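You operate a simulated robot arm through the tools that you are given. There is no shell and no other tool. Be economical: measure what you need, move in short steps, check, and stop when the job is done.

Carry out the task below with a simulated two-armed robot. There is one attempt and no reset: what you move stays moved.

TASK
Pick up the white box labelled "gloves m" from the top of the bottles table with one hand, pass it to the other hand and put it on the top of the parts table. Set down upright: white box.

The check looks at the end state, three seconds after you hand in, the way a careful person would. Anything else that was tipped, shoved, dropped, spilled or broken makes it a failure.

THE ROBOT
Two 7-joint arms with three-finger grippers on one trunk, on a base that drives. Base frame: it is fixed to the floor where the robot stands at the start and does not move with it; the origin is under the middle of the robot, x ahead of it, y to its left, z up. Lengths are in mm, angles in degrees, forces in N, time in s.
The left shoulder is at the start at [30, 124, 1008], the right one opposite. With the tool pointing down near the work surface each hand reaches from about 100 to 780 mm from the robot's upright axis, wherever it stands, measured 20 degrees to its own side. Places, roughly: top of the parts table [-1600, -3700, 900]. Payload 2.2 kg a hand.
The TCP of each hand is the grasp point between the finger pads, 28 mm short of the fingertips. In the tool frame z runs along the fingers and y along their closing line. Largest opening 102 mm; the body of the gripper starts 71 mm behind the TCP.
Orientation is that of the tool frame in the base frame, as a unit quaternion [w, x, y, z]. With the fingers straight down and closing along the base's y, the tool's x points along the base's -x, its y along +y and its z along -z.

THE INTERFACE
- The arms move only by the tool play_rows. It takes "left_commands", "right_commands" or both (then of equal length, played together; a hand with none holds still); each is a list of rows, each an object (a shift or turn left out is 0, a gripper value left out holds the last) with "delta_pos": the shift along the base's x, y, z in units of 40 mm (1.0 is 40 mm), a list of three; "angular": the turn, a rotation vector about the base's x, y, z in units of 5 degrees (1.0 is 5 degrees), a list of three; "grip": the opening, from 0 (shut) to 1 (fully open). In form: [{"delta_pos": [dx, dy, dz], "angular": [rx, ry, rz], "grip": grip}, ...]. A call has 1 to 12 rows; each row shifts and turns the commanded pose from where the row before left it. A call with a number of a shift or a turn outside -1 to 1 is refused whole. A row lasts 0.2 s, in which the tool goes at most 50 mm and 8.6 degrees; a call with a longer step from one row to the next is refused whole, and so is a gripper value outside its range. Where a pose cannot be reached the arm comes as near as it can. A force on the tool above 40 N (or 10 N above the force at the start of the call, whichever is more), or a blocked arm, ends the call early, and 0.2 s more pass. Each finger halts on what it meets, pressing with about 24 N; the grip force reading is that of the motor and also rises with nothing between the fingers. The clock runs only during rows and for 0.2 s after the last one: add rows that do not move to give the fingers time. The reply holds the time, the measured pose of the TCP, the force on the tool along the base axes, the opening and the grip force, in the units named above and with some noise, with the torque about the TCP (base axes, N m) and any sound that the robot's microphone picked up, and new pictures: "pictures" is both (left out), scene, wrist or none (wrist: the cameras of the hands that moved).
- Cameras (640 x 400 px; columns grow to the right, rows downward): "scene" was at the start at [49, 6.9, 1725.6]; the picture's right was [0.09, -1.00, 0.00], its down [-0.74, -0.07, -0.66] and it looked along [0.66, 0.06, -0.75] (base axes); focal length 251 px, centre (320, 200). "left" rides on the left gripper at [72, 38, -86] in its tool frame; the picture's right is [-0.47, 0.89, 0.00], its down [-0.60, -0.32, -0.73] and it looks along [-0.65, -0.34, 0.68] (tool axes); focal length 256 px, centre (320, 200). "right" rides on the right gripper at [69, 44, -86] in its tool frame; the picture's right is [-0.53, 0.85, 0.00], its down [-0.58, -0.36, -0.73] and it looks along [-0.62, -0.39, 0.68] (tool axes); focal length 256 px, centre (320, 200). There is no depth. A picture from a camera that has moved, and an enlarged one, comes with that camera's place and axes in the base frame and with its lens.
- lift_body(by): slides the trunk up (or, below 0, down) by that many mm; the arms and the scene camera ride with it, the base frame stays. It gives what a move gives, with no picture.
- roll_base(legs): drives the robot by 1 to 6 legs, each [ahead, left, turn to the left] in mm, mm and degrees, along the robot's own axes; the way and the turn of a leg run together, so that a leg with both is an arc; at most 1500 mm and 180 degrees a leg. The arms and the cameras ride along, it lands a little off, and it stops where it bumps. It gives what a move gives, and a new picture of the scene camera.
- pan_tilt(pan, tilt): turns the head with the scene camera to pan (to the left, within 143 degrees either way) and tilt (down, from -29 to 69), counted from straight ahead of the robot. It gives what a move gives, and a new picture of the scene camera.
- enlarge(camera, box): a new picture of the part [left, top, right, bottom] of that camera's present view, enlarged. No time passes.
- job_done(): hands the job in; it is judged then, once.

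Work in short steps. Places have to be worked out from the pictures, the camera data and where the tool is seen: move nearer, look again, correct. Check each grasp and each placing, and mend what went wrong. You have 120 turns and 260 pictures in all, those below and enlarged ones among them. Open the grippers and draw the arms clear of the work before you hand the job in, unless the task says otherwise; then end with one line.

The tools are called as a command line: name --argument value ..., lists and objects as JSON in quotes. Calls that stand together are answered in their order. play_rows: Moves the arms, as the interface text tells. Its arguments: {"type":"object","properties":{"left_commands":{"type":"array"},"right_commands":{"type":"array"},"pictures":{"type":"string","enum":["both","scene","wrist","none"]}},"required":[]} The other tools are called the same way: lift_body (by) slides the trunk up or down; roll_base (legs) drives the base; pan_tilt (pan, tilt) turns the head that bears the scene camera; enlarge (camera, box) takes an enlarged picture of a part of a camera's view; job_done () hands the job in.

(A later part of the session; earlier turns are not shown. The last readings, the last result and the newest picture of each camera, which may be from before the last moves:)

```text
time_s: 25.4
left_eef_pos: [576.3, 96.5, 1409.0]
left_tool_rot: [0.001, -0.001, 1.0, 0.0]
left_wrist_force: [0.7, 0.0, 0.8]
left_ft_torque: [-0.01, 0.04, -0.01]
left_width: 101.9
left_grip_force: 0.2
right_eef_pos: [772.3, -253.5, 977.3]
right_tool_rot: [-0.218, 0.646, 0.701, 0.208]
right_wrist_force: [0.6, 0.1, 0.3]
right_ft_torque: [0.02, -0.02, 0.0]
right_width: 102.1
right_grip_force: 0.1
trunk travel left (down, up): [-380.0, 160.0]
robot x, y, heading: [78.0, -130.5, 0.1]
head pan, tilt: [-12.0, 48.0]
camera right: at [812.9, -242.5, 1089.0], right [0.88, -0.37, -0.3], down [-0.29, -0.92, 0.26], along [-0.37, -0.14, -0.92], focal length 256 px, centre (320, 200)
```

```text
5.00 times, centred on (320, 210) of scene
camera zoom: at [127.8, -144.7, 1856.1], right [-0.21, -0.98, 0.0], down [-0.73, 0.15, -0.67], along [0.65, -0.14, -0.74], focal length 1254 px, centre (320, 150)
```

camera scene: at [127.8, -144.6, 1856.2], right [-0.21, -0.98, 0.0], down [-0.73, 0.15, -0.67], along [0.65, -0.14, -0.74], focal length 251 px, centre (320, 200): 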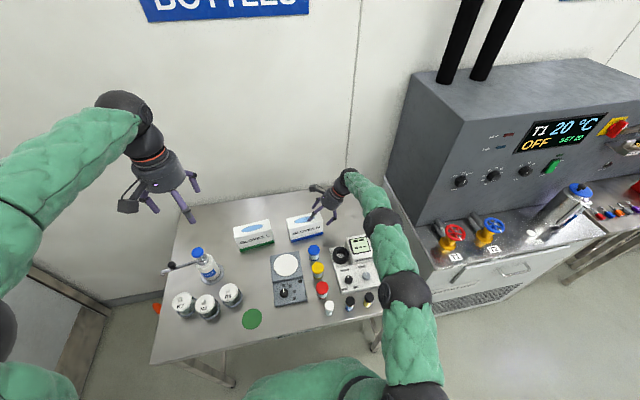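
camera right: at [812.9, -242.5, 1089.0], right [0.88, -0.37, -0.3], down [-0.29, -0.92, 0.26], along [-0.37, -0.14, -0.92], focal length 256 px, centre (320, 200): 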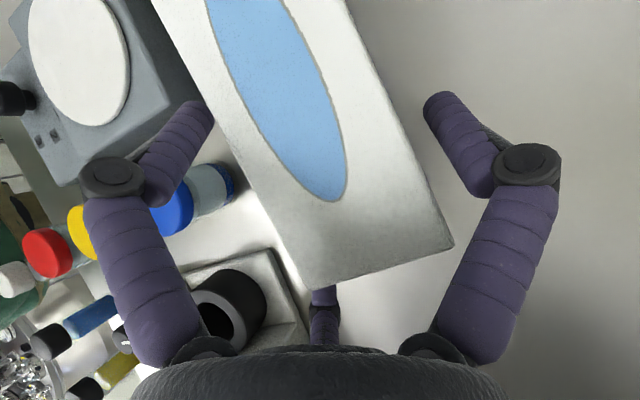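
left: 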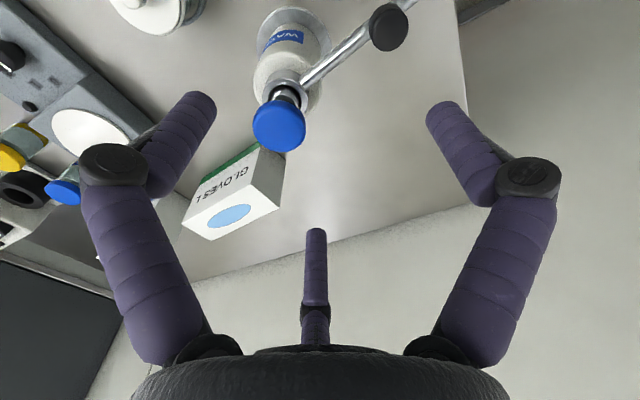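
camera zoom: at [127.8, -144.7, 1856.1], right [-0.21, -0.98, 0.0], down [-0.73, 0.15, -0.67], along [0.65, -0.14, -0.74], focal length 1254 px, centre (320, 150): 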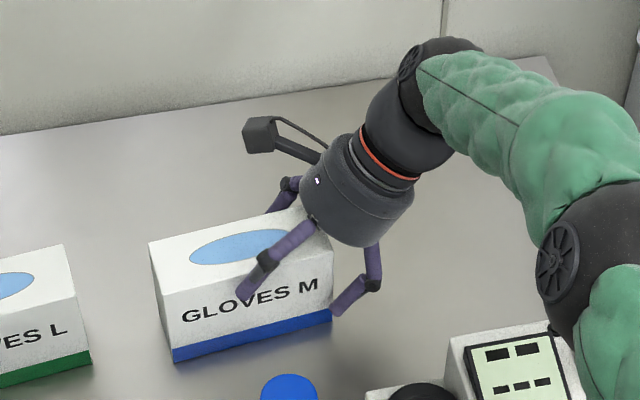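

All three prongs straddle the box with no force. I close gradually and read the width and force.

play_rows --right_commands '[{"grip": 0.9}, {"grip": 0.8}, {"grip": 0.7}, {"grip": 0.6}, {"grip": 0.5}, {}]' --pictures "wrist"

enlarge --camera "scene" --box '[280, 170, 360, 250]'

```text
time_s: 26.8
left_eef_pos: [576.1, 96.8, 1408.9]
left_tool_rot: [0.001, -0.001, 1.0, 0.001]
left_wrist_force: [-0.4, -1.2, -0.9]
left_ft_torque: [0.01, -0.02, -0.02]
left_width: 101.9
left_grip_force: 0.1
right_eef_pos: [773.1, -253.2, 977.7]
right_tool_rot: [-0.218, 0.646, 0.702, 0.207]
right_wrist_force: [1.4, -0.3, 4.0]
right_ft_torque: [0.0, -0.39, 0.05]
right_width: 81.2
right_grip_force: 23.8
trunk travel left (down, up): [-380.0, 160.0]
robot x, y, heading: [77.4, -127.4, 0.0]
head pan, tilt: [-12.0, 48.0]
camera right: at [813.1, -242.7, 1089.5], right [0.88, -0.37, -0.3], down [-0.29, -0.92, 0.26], along [-0.37, -0.14, -0.92], focal length 256 px, centre (320, 200)
```

right: 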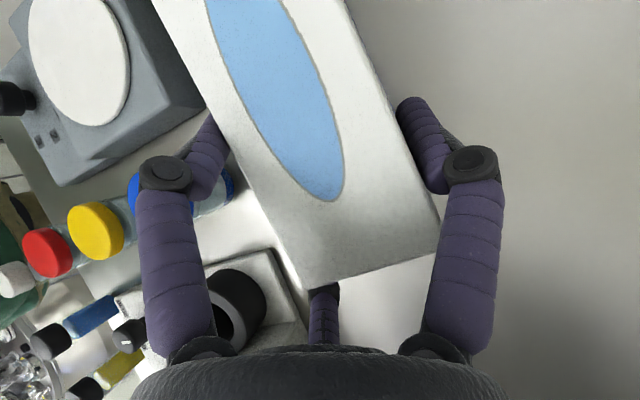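

```text
5.00 times, centred on (320, 210) of scene
camera zoom: at [127.7, -144.7, 1856.2], right [-0.21, -0.98, 0.0], down [-0.73, 0.15, -0.67], along [0.65, -0.14, -0.74], focal length 1254 px, centre (320, 150)
```

zoom: 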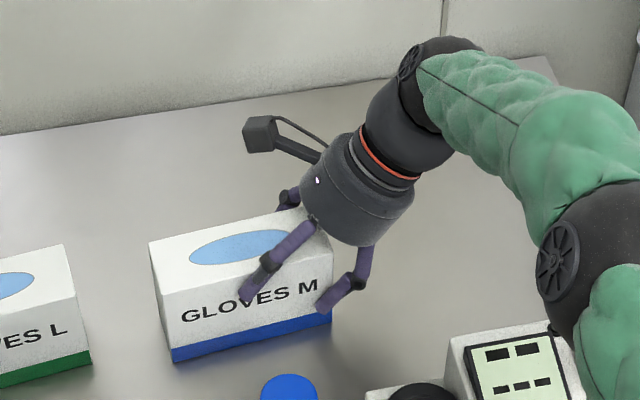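

Gripped at width 81 with 24 N. I lift slowly and check whether the box holds.

play_rows --right_commands '[{"delta_pos": [0, 0, 0.2], "grip": 0.3}, {"delta_pos": [0, 0, 0.3]}, {"delta_pos": [0, 0, 0.5]}, {"delta_pos": [0, 0, 0.5]}, {}]' --pictures "both"

enlarge --camera "scene" --box '[270, 150, 370, 250]'

```text
time_s: 28.0
left_eef_pos: [576.3, 97.9, 1408.5]
left_tool_rot: [-0.001, -0.001, 1.0, 0.0]
left_wrist_force: [0.0, 0.3, 0.3]
left_ft_torque: [-0.02, 0.02, 0.01]
left_width: 102.2
left_grip_force: 0.1
right_eef_pos: [772.8, -254.5, 1036.2]
right_tool_rot: [-0.219, 0.645, 0.702, 0.207]
right_wrist_force: [0.4, 0.0, -4.5]
right_ft_torque: [-0.16, 0.04, -0.02]
right_width: 81.2
right_grip_force: 23.7
trunk travel left (down, up): [-380.0, 160.0]
robot x, y, heading: [77.0, -129.2, 0.2]
head pan, tilt: [-12.0, 48.0]
camera scene: at [129.0, -144.7, 1856.1], right [-0.21, -0.98, 0.0], down [-0.73, 0.15, -0.67], along [0.65, -0.14, -0.74], focal length 251 px, centre (320, 200)
camera right: at [813.9, -243.4, 1147.7], right [0.88, -0.37, -0.3], down [-0.29, -0.92, 0.26], along [-0.37, -0.14, -0.92], focal length 256 px, centre (320, 200)
```

scene: 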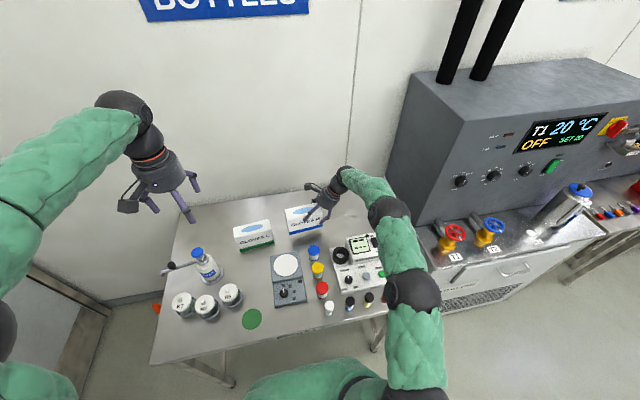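
right: 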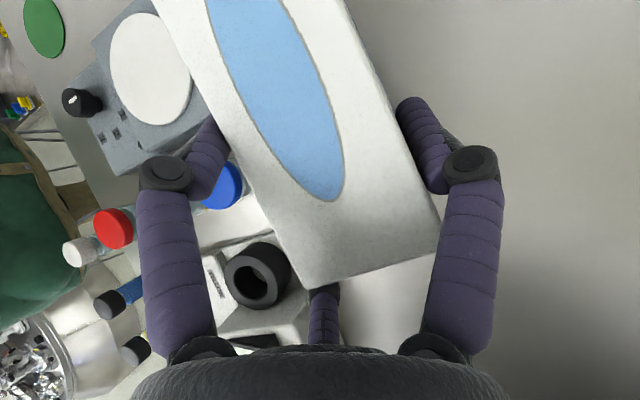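

```text
4.00 times, centred on (320, 200) of scene
camera zoom: at [129.0, -144.7, 1856.1], right [-0.21, -0.98, 0.0], down [-0.73, 0.15, -0.67], along [0.65, -0.14, -0.74], focal length 1004 px, centre (320, 200)
```

zoom: 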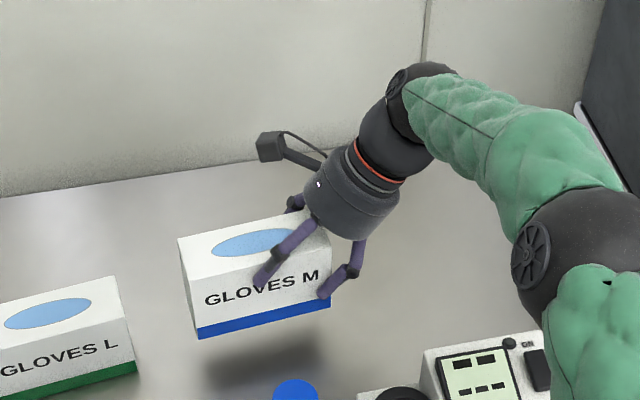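

Firmly held, level, weight about 4.5 N. I raise it and draw it back towards the robot, clear of everything on the table.

play_rows --right_commands '[{"delta_pos": [0, 0, 0.9]}, {"delta_pos": [0, 0, 0.9]}, {"delta_pos": [0, 0, 0.9]}, {"delta_pos": [0, 0, 0.9]}, {"delta_pos": [-0.5, 0, 0.6]}, {"delta_pos": [-0.9, 0, 0]}, {"delta_pos": [-0.9, 0, 0]}, {"delta_pos": [-0.9, 0, 0]}, {"delta_pos": [-0.9, 0, 0]}, {"delta_pos": [-0.5, 0, 0]}, {}]' --pictures "none"

pan_tilt --pan -143 --tilt 35

pan_tilt --pan -90 --tilt 30

```text
time_s: 30.4
left_eef_pos: [576.4, 97.4, 1409.0]
left_tool_rot: [0.001, -0.001, 1.0, 0.0]
left_wrist_force: [0.9, -1.2, -0.2]
left_ft_torque: [-0.01, 0.0, 0.01]
left_width: 102.0
left_grip_force: 0.0
right_eef_pos: [588.4, -254.2, 1202.9]
right_tool_rot: [-0.218, 0.646, 0.701, 0.208]
right_wrist_force: [0.8, -1.0, -4.8]
right_ft_torque: [-0.17, 0.02, -0.01]
right_width: 81.4
right_grip_force: 24.0
trunk travel left (down, up): [-380.0, 160.0]
robot x, y, heading: [79.1, -126.9, 0.2]
head pan, tilt: [-12.0, 48.0]
```

```text
time_s: 32.5
left_eef_pos: [574.7, 97.3, 1409.0]
left_tool_rot: [0.0, -0.001, 1.0, 0.0]
left_wrist_force: [-0.7, 0.1, 0.3]
left_ft_torque: [0.01, -0.02, -0.04]
left_width: 102.1
left_grip_force: 0.1
right_eef_pos: [589.0, -253.2, 1203.3]
right_tool_rot: [-0.219, 0.646, 0.701, 0.207]
right_wrist_force: [1.0, -0.1, -3.6]
right_ft_torque: [-0.2, 0.05, 0.01]
right_width: 81.0
right_grip_force: 24.0
trunk travel left (down, up): [-380.0, 160.0]
robot x, y, heading: [80.0, -130.2, 0.3]
head pan, tilt: [-143.0, 35.0]
camera scene: at [-19.1, -181.7, 1875.2], right [-0.6, 0.8, 0.0], down [0.46, 0.35, -0.82], along [-0.65, -0.49, -0.57], focal length 251 px, centre (320, 200)
```

scene: 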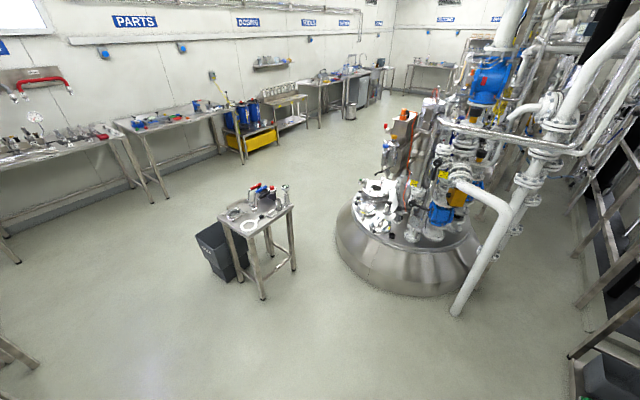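

```text
time_s: 33.7
left_eef_pos: [575.3, 97.1, 1410.1]
left_tool_rot: [-0.001, 0.0, 1.0, 0.0]
left_wrist_force: [-1.1, -0.6, 0.2]
left_ft_torque: [0.02, 0.03, 0.05]
left_width: 102.1
left_grip_force: 0.1
right_eef_pos: [589.3, -252.5, 1203.4]
right_tool_rot: [-0.218, 0.646, 0.701, 0.208]
right_wrist_force: [-1.0, -0.7, -5.1]
right_ft_torque: [-0.19, 0.07, 0.02]
right_width: 81.1
right_grip_force: 23.4
trunk travel left (down, up): [-380.0, 160.0]
robot x, y, heading: [80.0, -127.7, 0.2]
head pan, tilt: [-90.0, 30.0]
camera scene: at [51.2, -218.9, 1882.9], right [-1.0, 0.0, 0.0], down [0.0, 0.5, -0.87], along [0.0, -0.87, -0.5], focal length 251 px, centre (320, 200)
```

scene: 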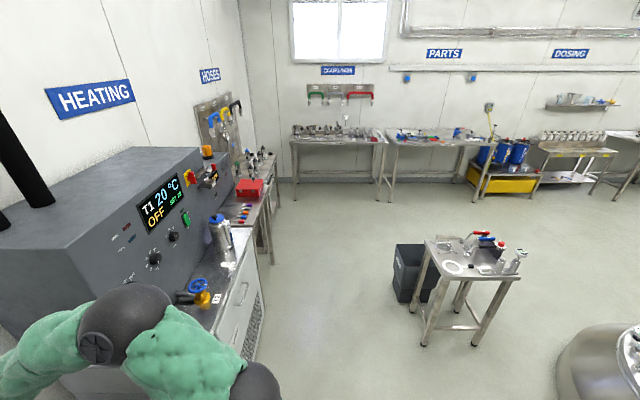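

The box is held high over the floor side; behind the robot there is free floor. I back up 350 mm so the handover happens over empty floor.

roll_base --legs '[[-350, 0, 0]]'

pan_tilt --pan 0 --tilt 45

```text
time_s: 36.0
left_eef_pos: [221.9, 95.5, 1410.3]
left_tool_rot: [0.0, -0.001, 1.0, 0.0]
left_wrist_force: [0.1, 0.2, 0.9]
left_ft_torque: [0.0, -0.01, 0.04]
left_width: 101.9
left_grip_force: 0.2
right_eef_pos: [233.4, -255.6, 1203.9]
right_tool_rot: [-0.218, 0.647, 0.7, 0.208]
right_wrist_force: [0.2, -0.4, -4.3]
right_ft_torque: [-0.17, 0.04, -0.02]
right_width: 80.8
right_grip_force: 24.2
trunk travel left (down, up): [-380.0, 160.0]
robot x, y, heading: [-273.6, -124.9, 0.1]
head pan, tilt: [-90.0, 30.0]
camera scene: at [-303.5, -219.2, 1882.9], right [-1.0, 0.0, 0.0], down [0.0, 0.5, -0.87], along [0.0, -0.87, -0.5], focal length 251 px, centre (320, 200)
```

scene: 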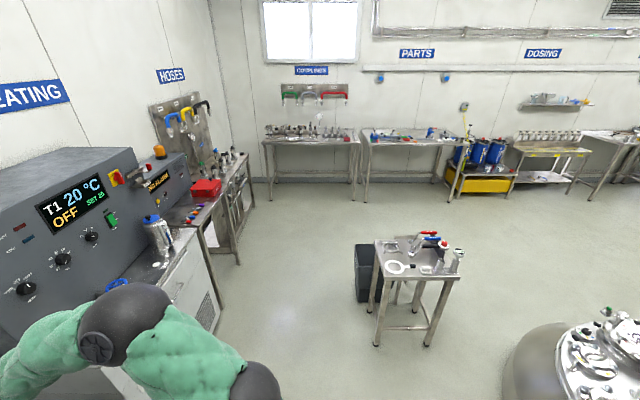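

```text
time_s: 37.7
left_eef_pos: [221.5, 95.4, 1407.9]
left_tool_rot: [0.0, 0.001, 1.0, 0.0]
left_wrist_force: [1.2, 0.7, 0.4]
left_ft_torque: [-0.03, 0.0, -0.04]
left_width: 102.1
left_grip_force: 0.0
right_eef_pos: [234.1, -256.2, 1202.7]
right_tool_rot: [-0.218, 0.647, 0.701, 0.207]
right_wrist_force: [-0.2, 0.6, -4.2]
right_ft_torque: [-0.17, 0.06, 0.04]
right_width: 81.1
right_grip_force: 24.1
trunk travel left (down, up): [-380.0, 160.0]
robot x, y, heading: [-273.2, -127.8, 0.2]
head pan, tilt: [0.0, 45.0]
camera scene: at [-221.7, -128.8, 1860.3], right [0.0, -1.0, 0.0], down [-0.71, 0.0, -0.71], along [0.71, 0.0, -0.71], focal length 251 px, centre (320, 200)
```

scene: 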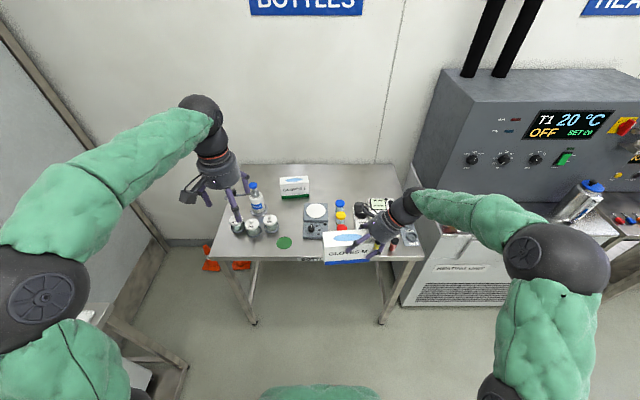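

The box is steady over free floor. I turn the left hand so it mirrors the right (thumb on the front face, pair on the back), tilt it 25°, and bring the box nearer the robot's midline.

play_rows --left_commands '[{"angular": [0, 0, 1], "delta_pos": [0, 1, 0]}, {"angular": [0, 0, 1], "delta_pos": [0, 1, 0]}, {"angular": [0, 0, 1]}, {"angular": [0, 0, 1]}, {"angular": [0, 0, 1]}, {"angular": [0, 0, 1]}, {"angular": [0, 0, 1]}, {"angular": [0, 0, 1]}, {"angular": [0, 0, 1]}, {"angular": [0, 0, 1]}, {"angular": [0, 0, 1]}, {"angular": [0, 0, 1]}]' --right_commands '[{}, {}, {}, {}, {}, {}, {"delta_pos": [0, 0.5, 0]}, {"delta_pos": [0, 0.5, 0]}, {"delta_pos": [0, 0.5, 0]}, {"delta_pos": [0, 0.5, 0]}, {}, {}]' --pictures "none"

play_rows --left_commands '[{"angular": [0, 0, 1]}, {"angular": [0, 0, 1]}, {"angular": [0, 0, 1]}, {"angular": [0, 0, 1]}, {"angular": [0, 0, 1]}, {"angular": [0, 0, 1]}, {"angular": [-0.998, -0.05, 0.6]}, {"angular": [-0.998, -0.05, 0]}, {"angular": [-0.998, -0.05, 0]}, {"angular": [-0.998, -0.05, 0]}, {"angular": [-0.998, -0.05, 0]}, {}]' --pictures "both"

```text
time_s: 40.3
left_eef_pos: [223.0, 175.8, 1408.2]
left_tool_rot: [0.0, -0.501, 0.865, 0.0]
left_wrist_force: [-0.8, -0.3, 0.4]
left_ft_torque: [0.01, -0.01, 0.0]
left_width: 101.8
left_grip_force: 0.1
right_eef_pos: [234.0, -175.0, 1203.1]
right_tool_rot: [-0.218, 0.647, 0.701, 0.207]
right_wrist_force: [0.2, -0.6, -4.8]
right_ft_torque: [-0.21, 0.02, -0.01]
right_width: 81.0
right_grip_force: 23.8
trunk travel left (down, up): [-380.0, 160.0]
robot x, y, heading: [-273.9, -129.3, 0.1]
head pan, tilt: [0.0, 45.0]
```

```text
time_s: 42.9
left_eef_pos: [222.3, 174.7, 1409.2]
left_tool_rot: [0.149, 0.708, -0.672, 0.158]
left_wrist_force: [-0.2, 0.5, -0.5]
left_ft_torque: [0.02, 0.01, 0.01]
left_width: 102.2
left_grip_force: 0.1
right_eef_pos: [232.3, -174.7, 1203.4]
right_tool_rot: [-0.219, 0.646, 0.702, 0.206]
right_wrist_force: [0.3, -0.2, -4.2]
right_ft_torque: [-0.13, 0.07, -0.01]
right_width: 81.2
right_grip_force: 24.0
trunk travel left (down, up): [-380.0, 160.0]
robot x, y, heading: [-275.7, -132.9, 0.1]
head pan, tilt: [0.0, 45.0]
camera scene: at [-221.8, -129.0, 1860.3], right [0.0, -1.0, 0.0], down [-0.71, 0.0, -0.71], along [0.71, 0.0, -0.71], focal length 251 px, centre (320, 200)
camera left: at [185.5, 144.1, 1517.9], right [-0.91, 0.37, -0.2], down [0.27, 0.87, 0.41], along [0.33, 0.32, -0.89], focal length 256 px, centre (320, 200)
```

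scene: 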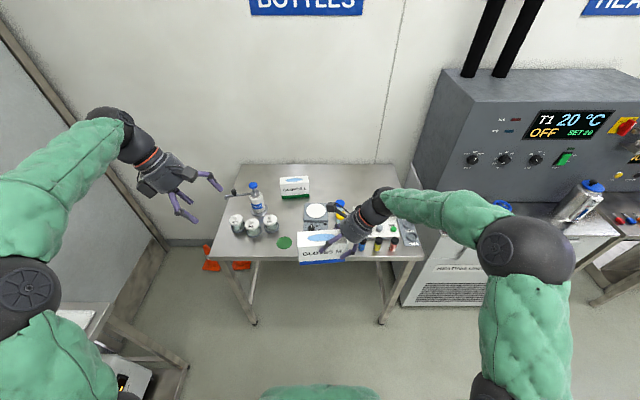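
left: 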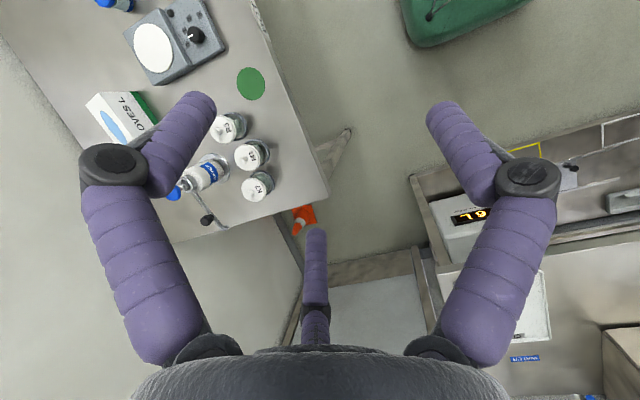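

Left hand orientation is right. I bring it to a stand-off above-left of the box and look.

play_rows --left_commands '[{"delta_pos": [0.1, -0.9, -0.2]}, {"delta_pos": [0.1, -0.9, -0.3]}, {"delta_pos": [0.1, -0.9, -0.4]}, {"delta_pos": [0.1, -0.9, -0.5]}, {"delta_pos": [0.1, -0.9, -0.5]}, {"delta_pos": [0.1, -0.9, -0.5]}, {}]' --pictures "both"

enlarge --camera "scene" --box '[240, 150, 400, 290]'

enlarge --camera "left" --box '[180, 0, 460, 250]'

```text
time_s: 44.5
left_eef_pos: [246.7, -40.5, 1311.0]
left_tool_rot: [0.148, 0.708, -0.672, 0.157]
left_wrist_force: [0.1, 0.2, 0.1]
left_ft_torque: [-0.01, -0.05, 0.05]
left_width: 102.1
left_grip_force: 0.2
right_eef_pos: [234.3, -174.2, 1204.0]
right_tool_rot: [-0.217, 0.647, 0.701, 0.207]
right_wrist_force: [0.1, 0.5, -4.5]
right_ft_torque: [-0.24, -0.01, 0.0]
right_width: 81.1
right_grip_force: 23.9
trunk travel left (down, up): [-380.0, 160.0]
robot x, y, heading: [-274.9, -131.0, -0.1]
head pan, tilt: [0.0, 45.0]
camera scene: at [-222.3, -127.5, 1860.3], right [0.0, -1.0, 0.0], down [-0.71, 0.0, -0.71], along [0.71, 0.0, -0.71], focal length 251 px, centre (320, 200)
camera left: at [210.6, -72.2, 1419.4], right [-0.91, 0.37, -0.2], down [0.27, 0.87, 0.41], along [0.33, 0.32, -0.89], focal length 256 px, centre (320, 200)
```

scene: 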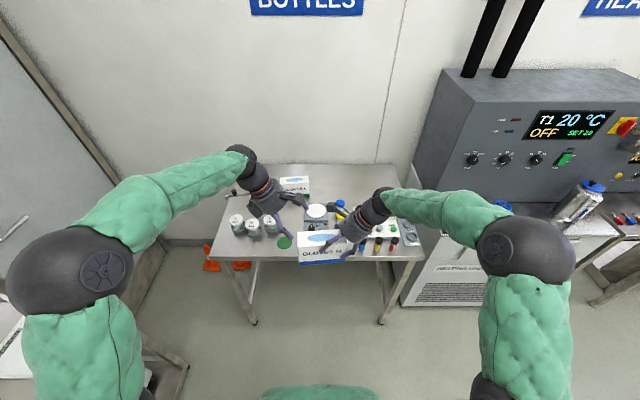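
left: 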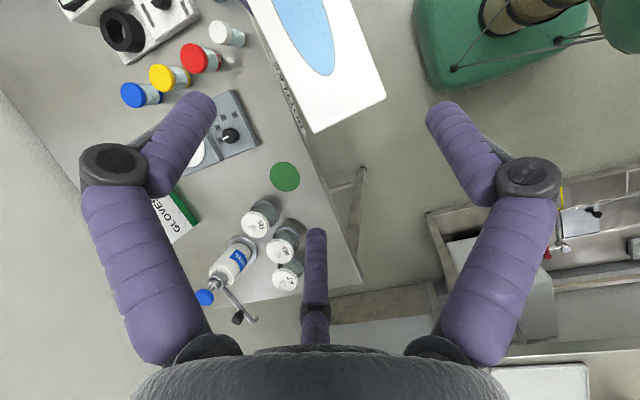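

```text
2.86 times, centred on (320, 220) of scene
camera zoom: at [-222.3, -127.5, 1860.3], right [0.0, -1.0, 0.0], down [-0.71, 0.0, -0.71], along [0.71, 0.0, -0.71], focal length 717 px, centre (320, 143)
```

zoom: 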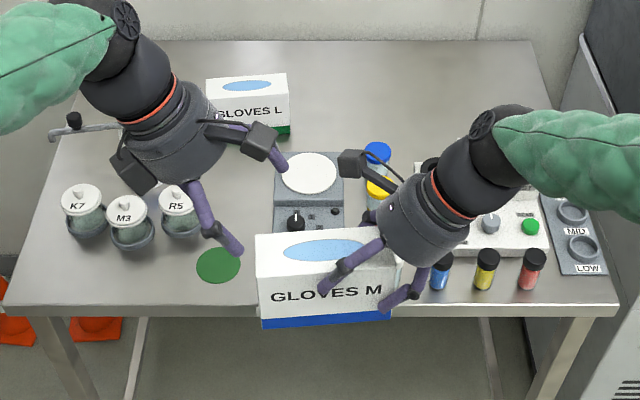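

```text
1.60 times, centred on (320, 125) of left
camera zoom: at [210.6, -72.2, 1419.4], right [-0.91, 0.37, -0.2], down [0.27, 0.87, 0.41], along [0.33, 0.32, -0.89], focal length 410 px, centre (320, 320)
```

zoom: 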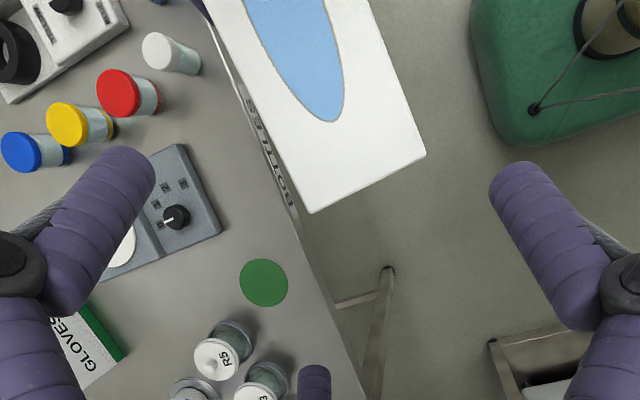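

The box end in the left view lies as expected (midpoint ≈(237, -59), top 1225). I advance the left hand along its axis towards TCP ≈(251, -87, 1204), pausing part-way.

play_rows --left_commands '[{"delta_pos": [0.013, -0.147, -0.334]}, {"delta_pos": [0.013, -0.147, -0.334]}, {"delta_pos": [0.013, -0.147, -0.334]}, {"delta_pos": [0.013, -0.147, -0.334]}, {"delta_pos": [0.013, -0.147, -0.334]}, {}]' --pictures "wrist"

enlarge --camera "scene" --box '[240, 150, 400, 290]'

```text
time_s: 45.9
left_eef_pos: [250.0, -69.7, 1245.2]
left_tool_rot: [0.148, 0.708, -0.672, 0.157]
left_wrist_force: [0.0, -0.3, -0.4]
left_ft_torque: [0.01, -0.02, -0.01]
left_width: 101.8
left_grip_force: 0.0
right_eef_pos: [233.9, -173.8, 1203.0]
right_tool_rot: [-0.218, 0.646, 0.701, 0.207]
right_wrist_force: [-0.7, 0.0, -3.2]
right_ft_torque: [-0.2, 0.02, 0.03]
right_width: 80.9
right_grip_force: 23.9
trunk travel left (down, up): [-380.0, 160.0]
robot x, y, heading: [-272.9, -127.2, -0.1]
head pan, tilt: [0.0, 45.0]
camera left: at [211.7, -100.5, 1353.7], right [-0.91, 0.37, -0.2], down [0.27, 0.87, 0.41], along [0.33, 0.32, -0.89], focal length 256 px, centre (320, 200)
```

left: 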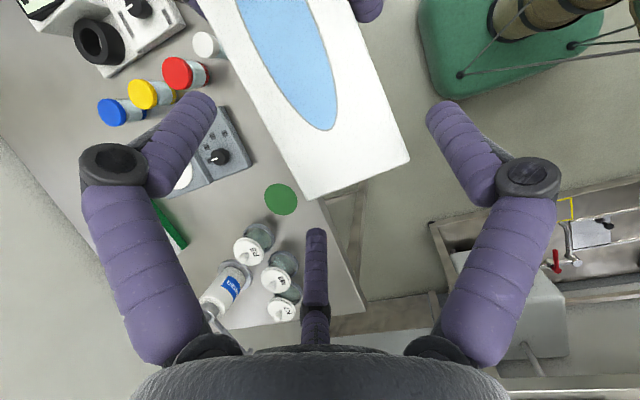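

```text
2.86 times, centred on (320, 220) of scene
camera zoom: at [-221.9, -128.5, 1860.3], right [0.0, -1.0, 0.0], down [-0.71, 0.0, -0.71], along [0.71, 0.0, -0.71], focal length 717 px, centre (320, 143)
```

zoom: 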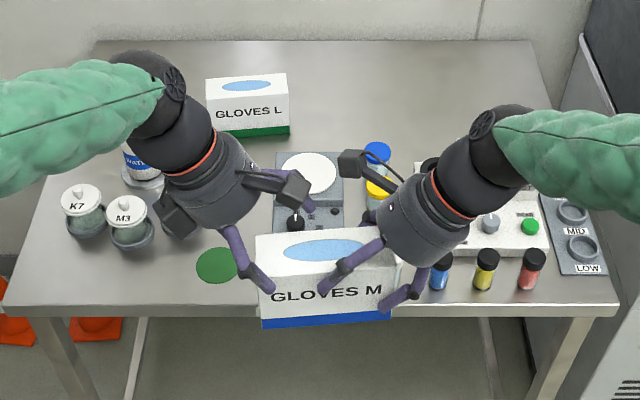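

Alignment still good. I take the last 41 mm in small steps.

play_rows --left_commands '[{"delta_pos": [0.01, -0.11, -0.257]}, {"delta_pos": [0.01, -0.11, -0.257]}, {"delta_pos": [0.005, -0.11, -0.257]}, {"delta_pos": [0.0, -0.11, -0.257]}, {}]' --pictures "wrist"

enlarge --camera "scene" --box '[260, 170, 380, 270]'

```text
time_s: 47.1
left_eef_pos: [249.2, -88.0, 1205.0]
left_tool_rot: [0.148, 0.709, -0.672, 0.157]
left_wrist_force: [-0.2, 0.3, -0.1]
left_ft_torque: [-0.01, 0.02, 0.03]
left_width: 102.3
left_grip_force: 0.1
right_eef_pos: [234.5, -174.2, 1203.3]
right_tool_rot: [-0.218, 0.646, 0.701, 0.207]
right_wrist_force: [-0.3, 0.2, -3.4]
right_ft_torque: [-0.18, 0.05, -0.02]
right_width: 81.1
right_grip_force: 24.1
trunk travel left (down, up): [-380.0, 160.0]
robot x, y, heading: [-273.3, -128.3, 0.1]
head pan, tilt: [0.0, 45.0]
camera left: at [212.8, -119.3, 1313.7], right [-0.91, 0.37, -0.2], down [0.27, 0.87, 0.41], along [0.33, 0.32, -0.89], focal length 256 px, centre (320, 200)
```

left: 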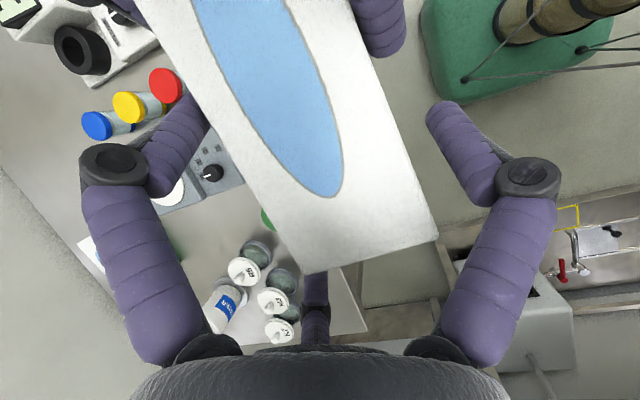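

```text
4.00 times, centred on (320, 220) of scene
camera zoom: at [-221.9, -128.6, 1860.3], right [0.0, -1.0, 0.0], down [-0.71, 0.0, -0.71], along [0.71, 0.0, -0.71], focal length 1004 px, centre (320, 120)
```

zoom: 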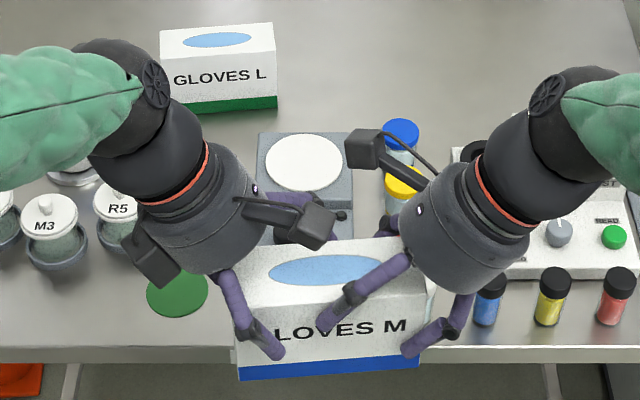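

Both hands straddle the box without touching each other. I close the left hand gradually while the right keeps holding.

play_rows --left_commands '[{"grip": 0.93}, {"grip": 0.86}, {"grip": 0.8}, {"grip": 0.75}, {"grip": 0.65}, {"grip": 0.5}, {"grip": 0.3}, {}]' --pictures "wrist"

enlarge --camera "scene" --box '[260, 170, 380, 270]'

```text
time_s: 48.9
left_eef_pos: [250.6, -87.4, 1206.5]
left_tool_rot: [0.147, 0.709, -0.671, 0.159]
left_wrist_force: [10.8, -2.6, 8.7]
left_ft_torque: [-0.46, 0.13, 1.13]
left_width: 82.8
left_grip_force: 23.8
right_eef_pos: [233.1, -173.6, 1202.6]
right_tool_rot: [-0.219, 0.646, 0.701, 0.206]
right_wrist_force: [-11.5, 3.0, -13.1]
right_ft_torque: [-0.44, -0.04, -0.08]
right_width: 81.0
right_grip_force: 23.9
trunk travel left (down, up): [-380.0, 160.0]
robot x, y, heading: [-273.9, -130.7, 0.1]
head pan, tilt: [0.0, 45.0]
camera left: at [213.7, -119.2, 1314.6], right [-0.91, 0.37, -0.2], down [0.27, 0.87, 0.41], along [0.33, 0.32, -0.89], focal length 256 px, centre (320, 200)
```

left: 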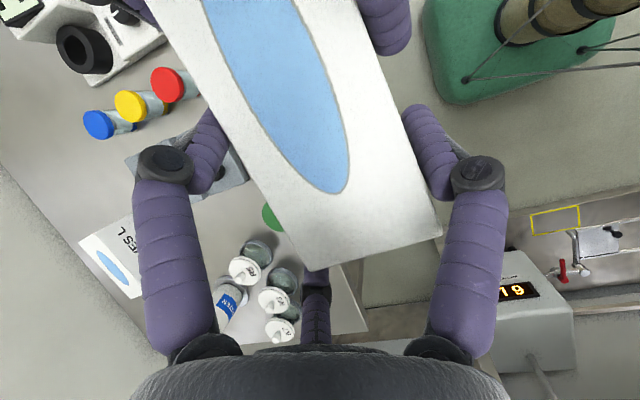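

```text
4.00 times, centred on (320, 220) of scene
camera zoom: at [-221.6, -128.7, 1860.3], right [0.0, -1.0, 0.0], down [-0.71, 0.0, -0.71], along [0.71, 0.0, -0.71], focal length 1004 px, centre (320, 120)
```

zoom: 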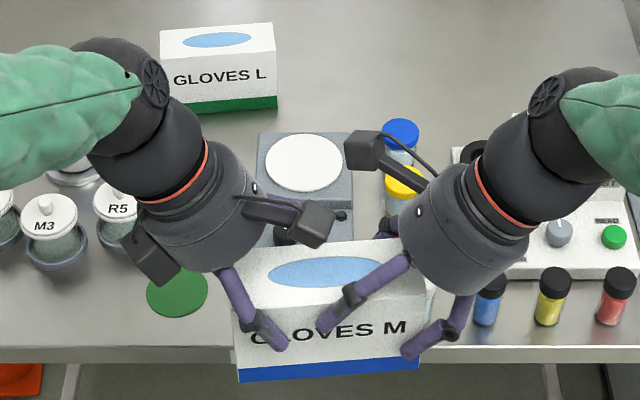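

Left holds at width 83 with 24 N. Now I open the right hand gradually while both stay still.

play_rows --right_commands '[{"grip": 0.83}, {"grip": 0.87}, {"grip": 0.92}, {"grip": 0.96}, {"grip": 1.0}, {}]' --pictures "none"

enlarge --camera "scene" --box '[260, 170, 380, 270]'

enlarge --camera "right" --box '[0, 0, 640, 400]'

```text
time_s: 50.3
left_eef_pos: [249.7, -88.4, 1206.0]
left_tool_rot: [0.149, 0.708, -0.673, 0.157]
left_wrist_force: [4.7, -2.7, 0.8]
left_ft_torque: [0.09, -0.25, 0.65]
left_width: 81.1
left_grip_force: 23.3
right_eef_pos: [235.7, -175.2, 1203.8]
right_tool_rot: [-0.217, 0.647, 0.7, 0.209]
right_wrist_force: [-5.7, 1.4, 0.1]
right_ft_torque: [0.1, 0.23, -0.21]
right_width: 101.3
right_grip_force: 0.0
trunk travel left (down, up): [-380.0, 160.0]
robot x, y, heading: [-270.6, -131.5, 0.1]
head pan, tilt: [0.0, 45.0]
```

```text
4.00 times, centred on (320, 220) of scene
camera zoom: at [-221.6, -128.7, 1860.3], right [0.0, -1.0, 0.0], down [-0.71, 0.0, -0.71], along [0.71, 0.0, -0.71], focal length 1004 px, centre (320, 120)
```

zoom: 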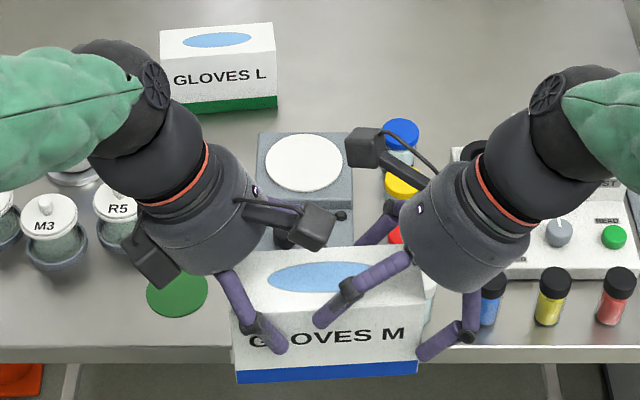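

```text
1.00 times, centred on (320, 200) of right (not enlarged: the box is as wide or as high as the picture)
camera zoom: at [275.5, -164.2, 1315.6], right [0.88, -0.37, -0.3], down [-0.3, -0.92, 0.26], along [-0.37, -0.14, -0.92], focal length 256 px, centre (320, 200)
```

zoom: 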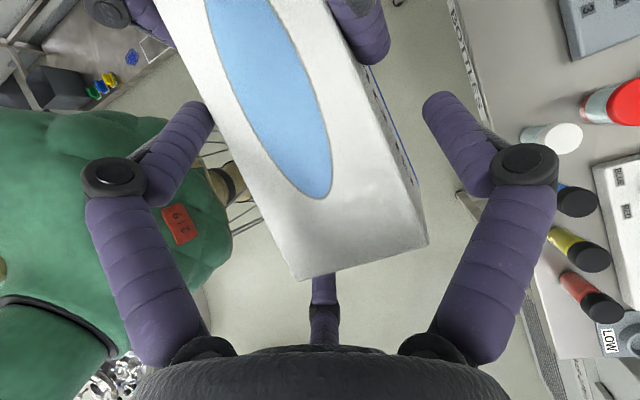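

The right hand is open but its pair still leans on the front face (5.7 N). I ease it 6 mm towards the robot to free it.

play_rows --right_commands '[{"delta_pos": [-0.08, 0, 0]}, {"delta_pos": [-0.08, 0, 0]}, {}]' --pictures "none"

```text
time_s: 51.1
left_eef_pos: [250.3, -87.1, 1205.0]
left_tool_rot: [0.148, 0.708, -0.672, 0.157]
left_wrist_force: [0.8, 0.0, -0.5]
left_ft_torque: [0.21, -0.04, 0.04]
left_width: 81.6
left_grip_force: 23.9
right_eef_pos: [227.8, -174.8, 1204.6]
right_tool_rot: [-0.218, 0.647, 0.701, 0.208]
right_wrist_force: [-0.5, 0.3, 0.6]
right_ft_torque: [0.01, -0.01, 0.01]
right_width: 102.2
right_grip_force: 0.1
trunk travel left (down, up): [-380.0, 160.0]
robot x, y, heading: [-273.6, -129.4, -0.0]
head pan, tilt: [0.0, 45.0]
```

Free now. I withdraw the right hand along its axis in small steps and check.

play_rows --right_commands '[{"delta_pos": [0.02, -0.22, 0.32]}, {"delta_pos": [0.02, -0.22, 0.32]}, {"delta_pos": [0.02, -0.3, 0.42]}, {}]' --pictures "scene"

enlarge --camera "scene" --box '[260, 170, 380, 270]'

```text
time_s: 52.1
left_eef_pos: [251.0, -88.0, 1205.0]
left_tool_rot: [0.148, 0.708, -0.672, 0.157]
left_wrist_force: [0.5, 0.4, 0.3]
left_ft_torque: [0.2, -0.06, -0.01]
left_width: 81.3
left_grip_force: 24.5
right_eef_pos: [230.5, -204.3, 1246.3]
right_tool_rot: [-0.219, 0.646, 0.701, 0.207]
right_wrist_force: [0.5, 0.1, 0.7]
right_ft_torque: [0.01, 0.02, 0.01]
right_width: 101.8
right_grip_force: 0.1
trunk travel left (down, up): [-380.0, 160.0]
robot x, y, heading: [-272.5, -129.0, -0.0]
head pan, tilt: [0.0, 45.0]
camera scene: at [-221.2, -128.4, 1860.3], right [0.0, -1.0, 0.0], down [-0.71, 0.0, -0.71], along [0.71, 0.0, -0.71], focal length 251 px, centre (320, 200)
```

scene: 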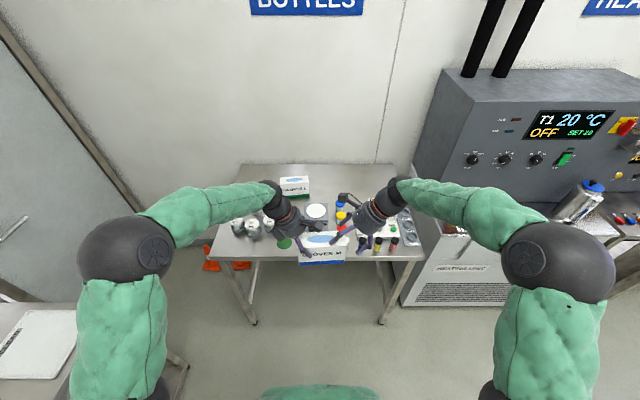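

```text
4.00 times, centred on (320, 220) of scene
camera zoom: at [-221.2, -128.4, 1860.3], right [0.0, -1.0, 0.0], down [-0.71, 0.0, -0.71], along [0.71, 0.0, -0.71], focal length 1004 px, centre (320, 120)
```

zoom: 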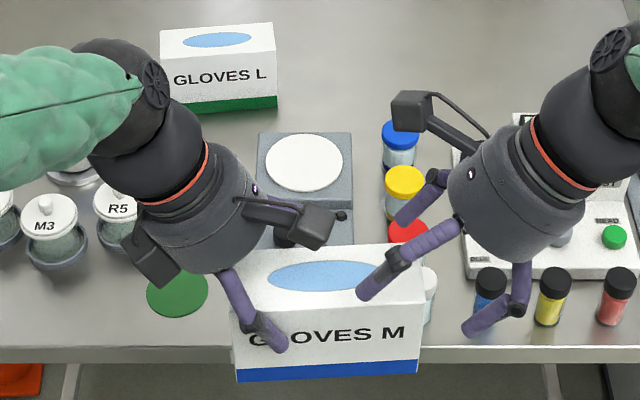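

The left hand holds the box alone, level. I move the right hand well clear.

play_rows --right_commands '[{"delta_pos": [0, -0.5, 0.8]}, {"delta_pos": [0, -0.6, 0.8]}, {"delta_pos": [0, -0.8, 0.5]}, {"delta_pos": [-0.3, -0.8, 0]}, {"delta_pos": [-0.6, -0.6, 0]}, {"delta_pos": [-0.8, -0.3, 0]}, {"delta_pos": [-0.8, 0, 0]}, {"delta_pos": [-0.8, 0, 0]}, {}]' --pictures "none"

pan_tilt --pan -115 --tilt 40

pan_tilt --pan -95 --tilt 18

enlarge --camera "scene" --box '[300, 140, 500, 260]'

```text
time_s: 54.1
left_eef_pos: [251.0, -87.5, 1205.2]
left_tool_rot: [0.149, 0.708, -0.672, 0.156]
left_wrist_force: [0.9, -0.1, -0.7]
left_ft_torque: [0.21, -0.06, 0.01]
left_width: 81.3
left_grip_force: 23.9
right_eef_pos: [97.8, -349.1, 1330.8]
right_tool_rot: [-0.219, 0.646, 0.701, 0.208]
right_wrist_force: [0.2, -0.6, -0.2]
right_ft_torque: [0.01, 0.01, -0.01]
right_width: 102.0
right_grip_force: 0.1
trunk travel left (down, up): [-380.0, 160.0]
robot x, y, heading: [-271.1, -129.3, 0.0]
head pan, tilt: [0.0, 45.0]
```

```text
time_s: 56.0
left_eef_pos: [250.5, -87.8, 1205.0]
left_tool_rot: [0.148, 0.708, -0.673, 0.157]
left_wrist_force: [-0.3, 0.7, -0.4]
left_ft_torque: [0.2, -0.05, -0.03]
left_width: 81.3
left_grip_force: 23.8
right_eef_pos: [97.4, -349.5, 1329.6]
right_tool_rot: [-0.219, 0.647, 0.701, 0.208]
right_wrist_force: [0.9, -0.1, 0.2]
right_ft_torque: [0.01, 0.0, 0.01]
right_width: 101.9
right_grip_force: 0.0
trunk travel left (down, up): [-380.0, 160.0]
robot x, y, heading: [-273.9, -129.7, -0.0]
head pan, tilt: [-115.0, 40.0]
camera scene: at [-338.9, -205.8, 1867.6], right [-0.91, 0.42, 0.0], down [0.27, 0.58, -0.77], along [-0.32, -0.69, -0.64], focal length 251 px, centre (320, 200)
```

scene: 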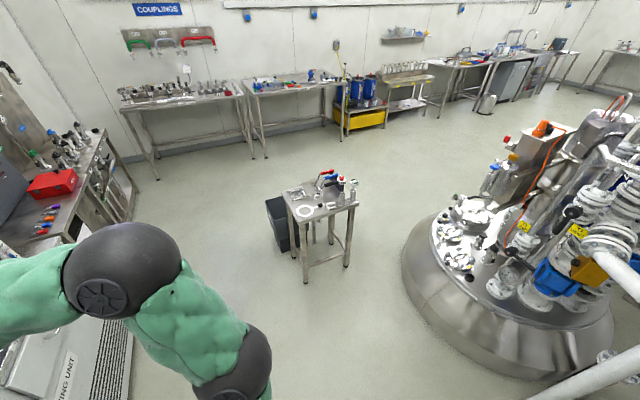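

```text
time_s: 56.9
left_eef_pos: [249.4, -87.4, 1205.8]
left_tool_rot: [0.149, 0.708, -0.672, 0.157]
left_wrist_force: [-0.2, 0.6, 0.1]
left_ft_torque: [0.23, -0.06, 0.01]
left_width: 81.3
left_grip_force: 24.3
right_eef_pos: [97.8, -349.1, 1330.0]
right_tool_rot: [-0.217, 0.647, 0.701, 0.207]
right_wrist_force: [-0.5, -0.5, -0.8]
right_ft_torque: [0.0, 0.01, 0.02]
right_width: 101.9
right_grip_force: 0.0
trunk travel left (down, up): [-380.0, 160.0]
robot x, y, heading: [-273.5, -130.1, -0.2]
head pan, tilt: [-95.0, 18.0]
camera scene: at [-311.3, -221.6, 1902.2], right [-1.0, 0.09, 0.0], down [0.03, 0.31, -0.95], along [-0.08, -0.95, -0.31], focal length 251 px, centre (320, 200)
```

scene: 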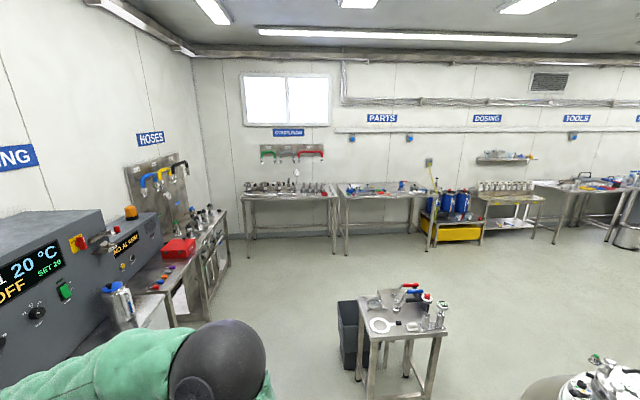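

```text
3.20 times, centred on (400, 200) of scene
camera zoom: at [-311.3, -221.6, 1902.2], right [-1.0, 0.09, 0.0], down [0.03, 0.31, -0.95], along [-0.08, -0.95, -0.31], focal length 803 px, centre (64, 200)
```

zoom: 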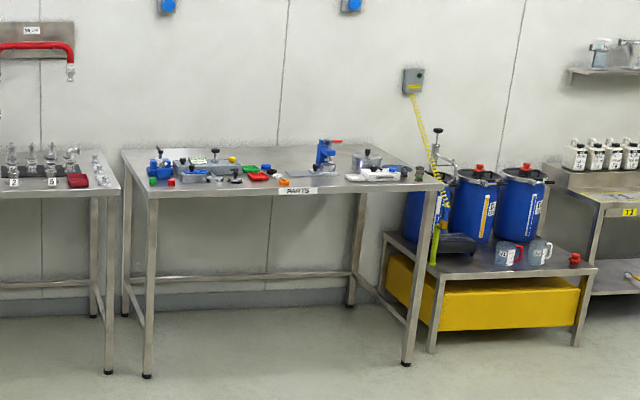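

The box is with the left hand. The parts table's front edge is near y≈-3300, x from -910 to -2180; a small table and bin stand at x≈-1090…-600, y≈-1250…-1900, and the heater bench at x≥400. I turn right 90° on the spot.

roll_base --legs '[[0, 0, -90]]'

pan_tilt --pan 0 --tilt 30

```text
time_s: 61.1
left_eef_pos: [-233.0, -652.6, 1205.4]
left_tool_rot: [-0.216, -0.027, 0.976, -0.007]
left_wrist_force: [-0.4, -0.2, 0.4]
left_ft_torque: [-0.03, -0.23, -0.03]
left_width: 81.2
left_grip_force: 24.3
right_eef_pos: [-493.9, -500.4, 1329.8]
right_tool_rot: [-0.008, 0.953, 0.039, 0.302]
right_wrist_force: [0.9, -1.2, 0.7]
right_ft_torque: [0.02, 0.01, 0.01]
right_width: 102.0
right_grip_force: 0.0
trunk travel left (down, up): [-380.0, 160.0]
robot x, y, heading: [-275.3, -129.1, -89.8]
head pan, tilt: [-95.0, 18.0]
camera scene: at [-366.9, -91.4, 1902.3], right [0.09, 1.0, 0.0], down [0.31, -0.03, -0.95], along [-0.95, 0.08, -0.31], focal length 251 px, centre (320, 200)
```

scene: 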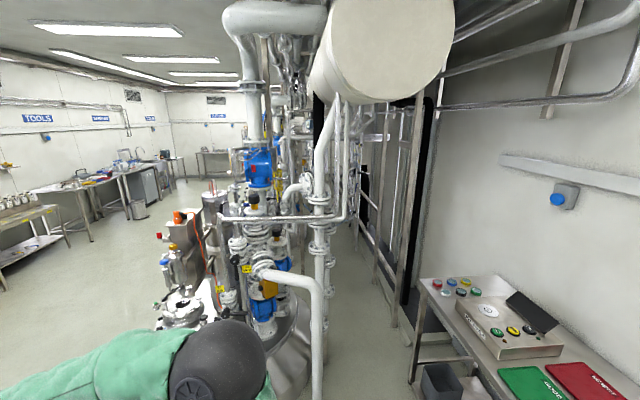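

```text
time_s: 62.8
left_eef_pos: [-232.2, -653.1, 1205.2]
left_tool_rot: [-0.217, -0.026, 0.976, -0.006]
left_wrist_force: [0.2, 0.2, 0.2]
left_ft_torque: [-0.08, -0.2, 0.04]
left_width: 81.3
left_grip_force: 24.0
right_eef_pos: [-494.0, -500.1, 1330.9]
right_tool_rot: [-0.008, 0.953, 0.04, 0.302]
right_wrist_force: [-0.7, -0.3, -1.3]
right_ft_torque: [0.02, 0.0, 0.02]
right_width: 101.8
right_grip_force: 0.1
trunk travel left (down, up): [-380.0, 160.0]
robot x, y, heading: [-273.4, -132.7, -89.8]
head pan, tilt: [0.0, 30.0]
camera scene: at [-273.7, -189.8, 1882.9], right [-1.0, 0.0, 0.0], down [0.0, 0.5, -0.87], along [0.0, -0.87, -0.5], focal length 251 px, centre (320, 200)
```

scene: 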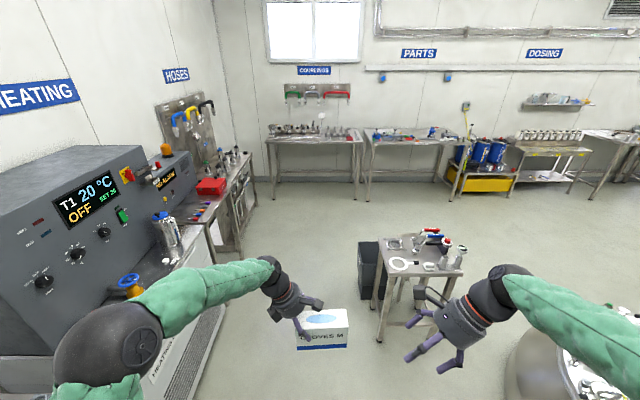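

The box rides level. The way ahead is clear along x≈-215 between the small table's bin and the heater bench; I drive ahead to y≈-2400.

roll_base --legs '[[0, 60, 0], [1200, 0, 0], [1050, 0, 0]]'

```text
time_s: 74.4
left_eef_pos: [-178.4, -2885.2, 1204.8]
left_tool_rot: [-0.216, -0.021, 0.976, -0.005]
left_wrist_force: [-0.1, 0.1, -0.6]
left_ft_torque: [-0.06, -0.19, -0.02]
left_width: 81.1
left_grip_force: 24.1
right_eef_pos: [-437.2, -2730.0, 1330.0]
right_tool_rot: [-0.006, 0.953, 0.034, 0.301]
right_wrist_force: [0.5, 0.4, 0.6]
right_ft_torque: [-0.01, -0.01, -0.04]
right_width: 102.1
right_grip_force: 0.1
trunk travel left (down, up): [-380.0, 160.0]
robot x, y, heading: [-215.9, -2363.6, -90.3]
head pan, tilt: [0.0, 30.0]
camera scene: at [-214.4, -2422.4, 1882.9], right [-1.0, 0.01, 0.0], down [0.0, 0.5, -0.87], along [-0.01, -0.87, -0.5], focal length 251 px, centre (320, 200)
```

scene: 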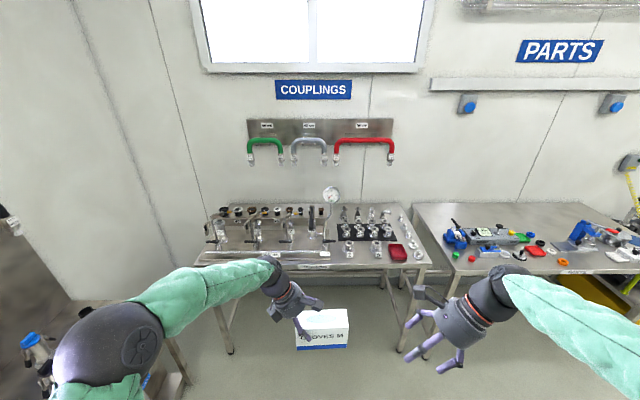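

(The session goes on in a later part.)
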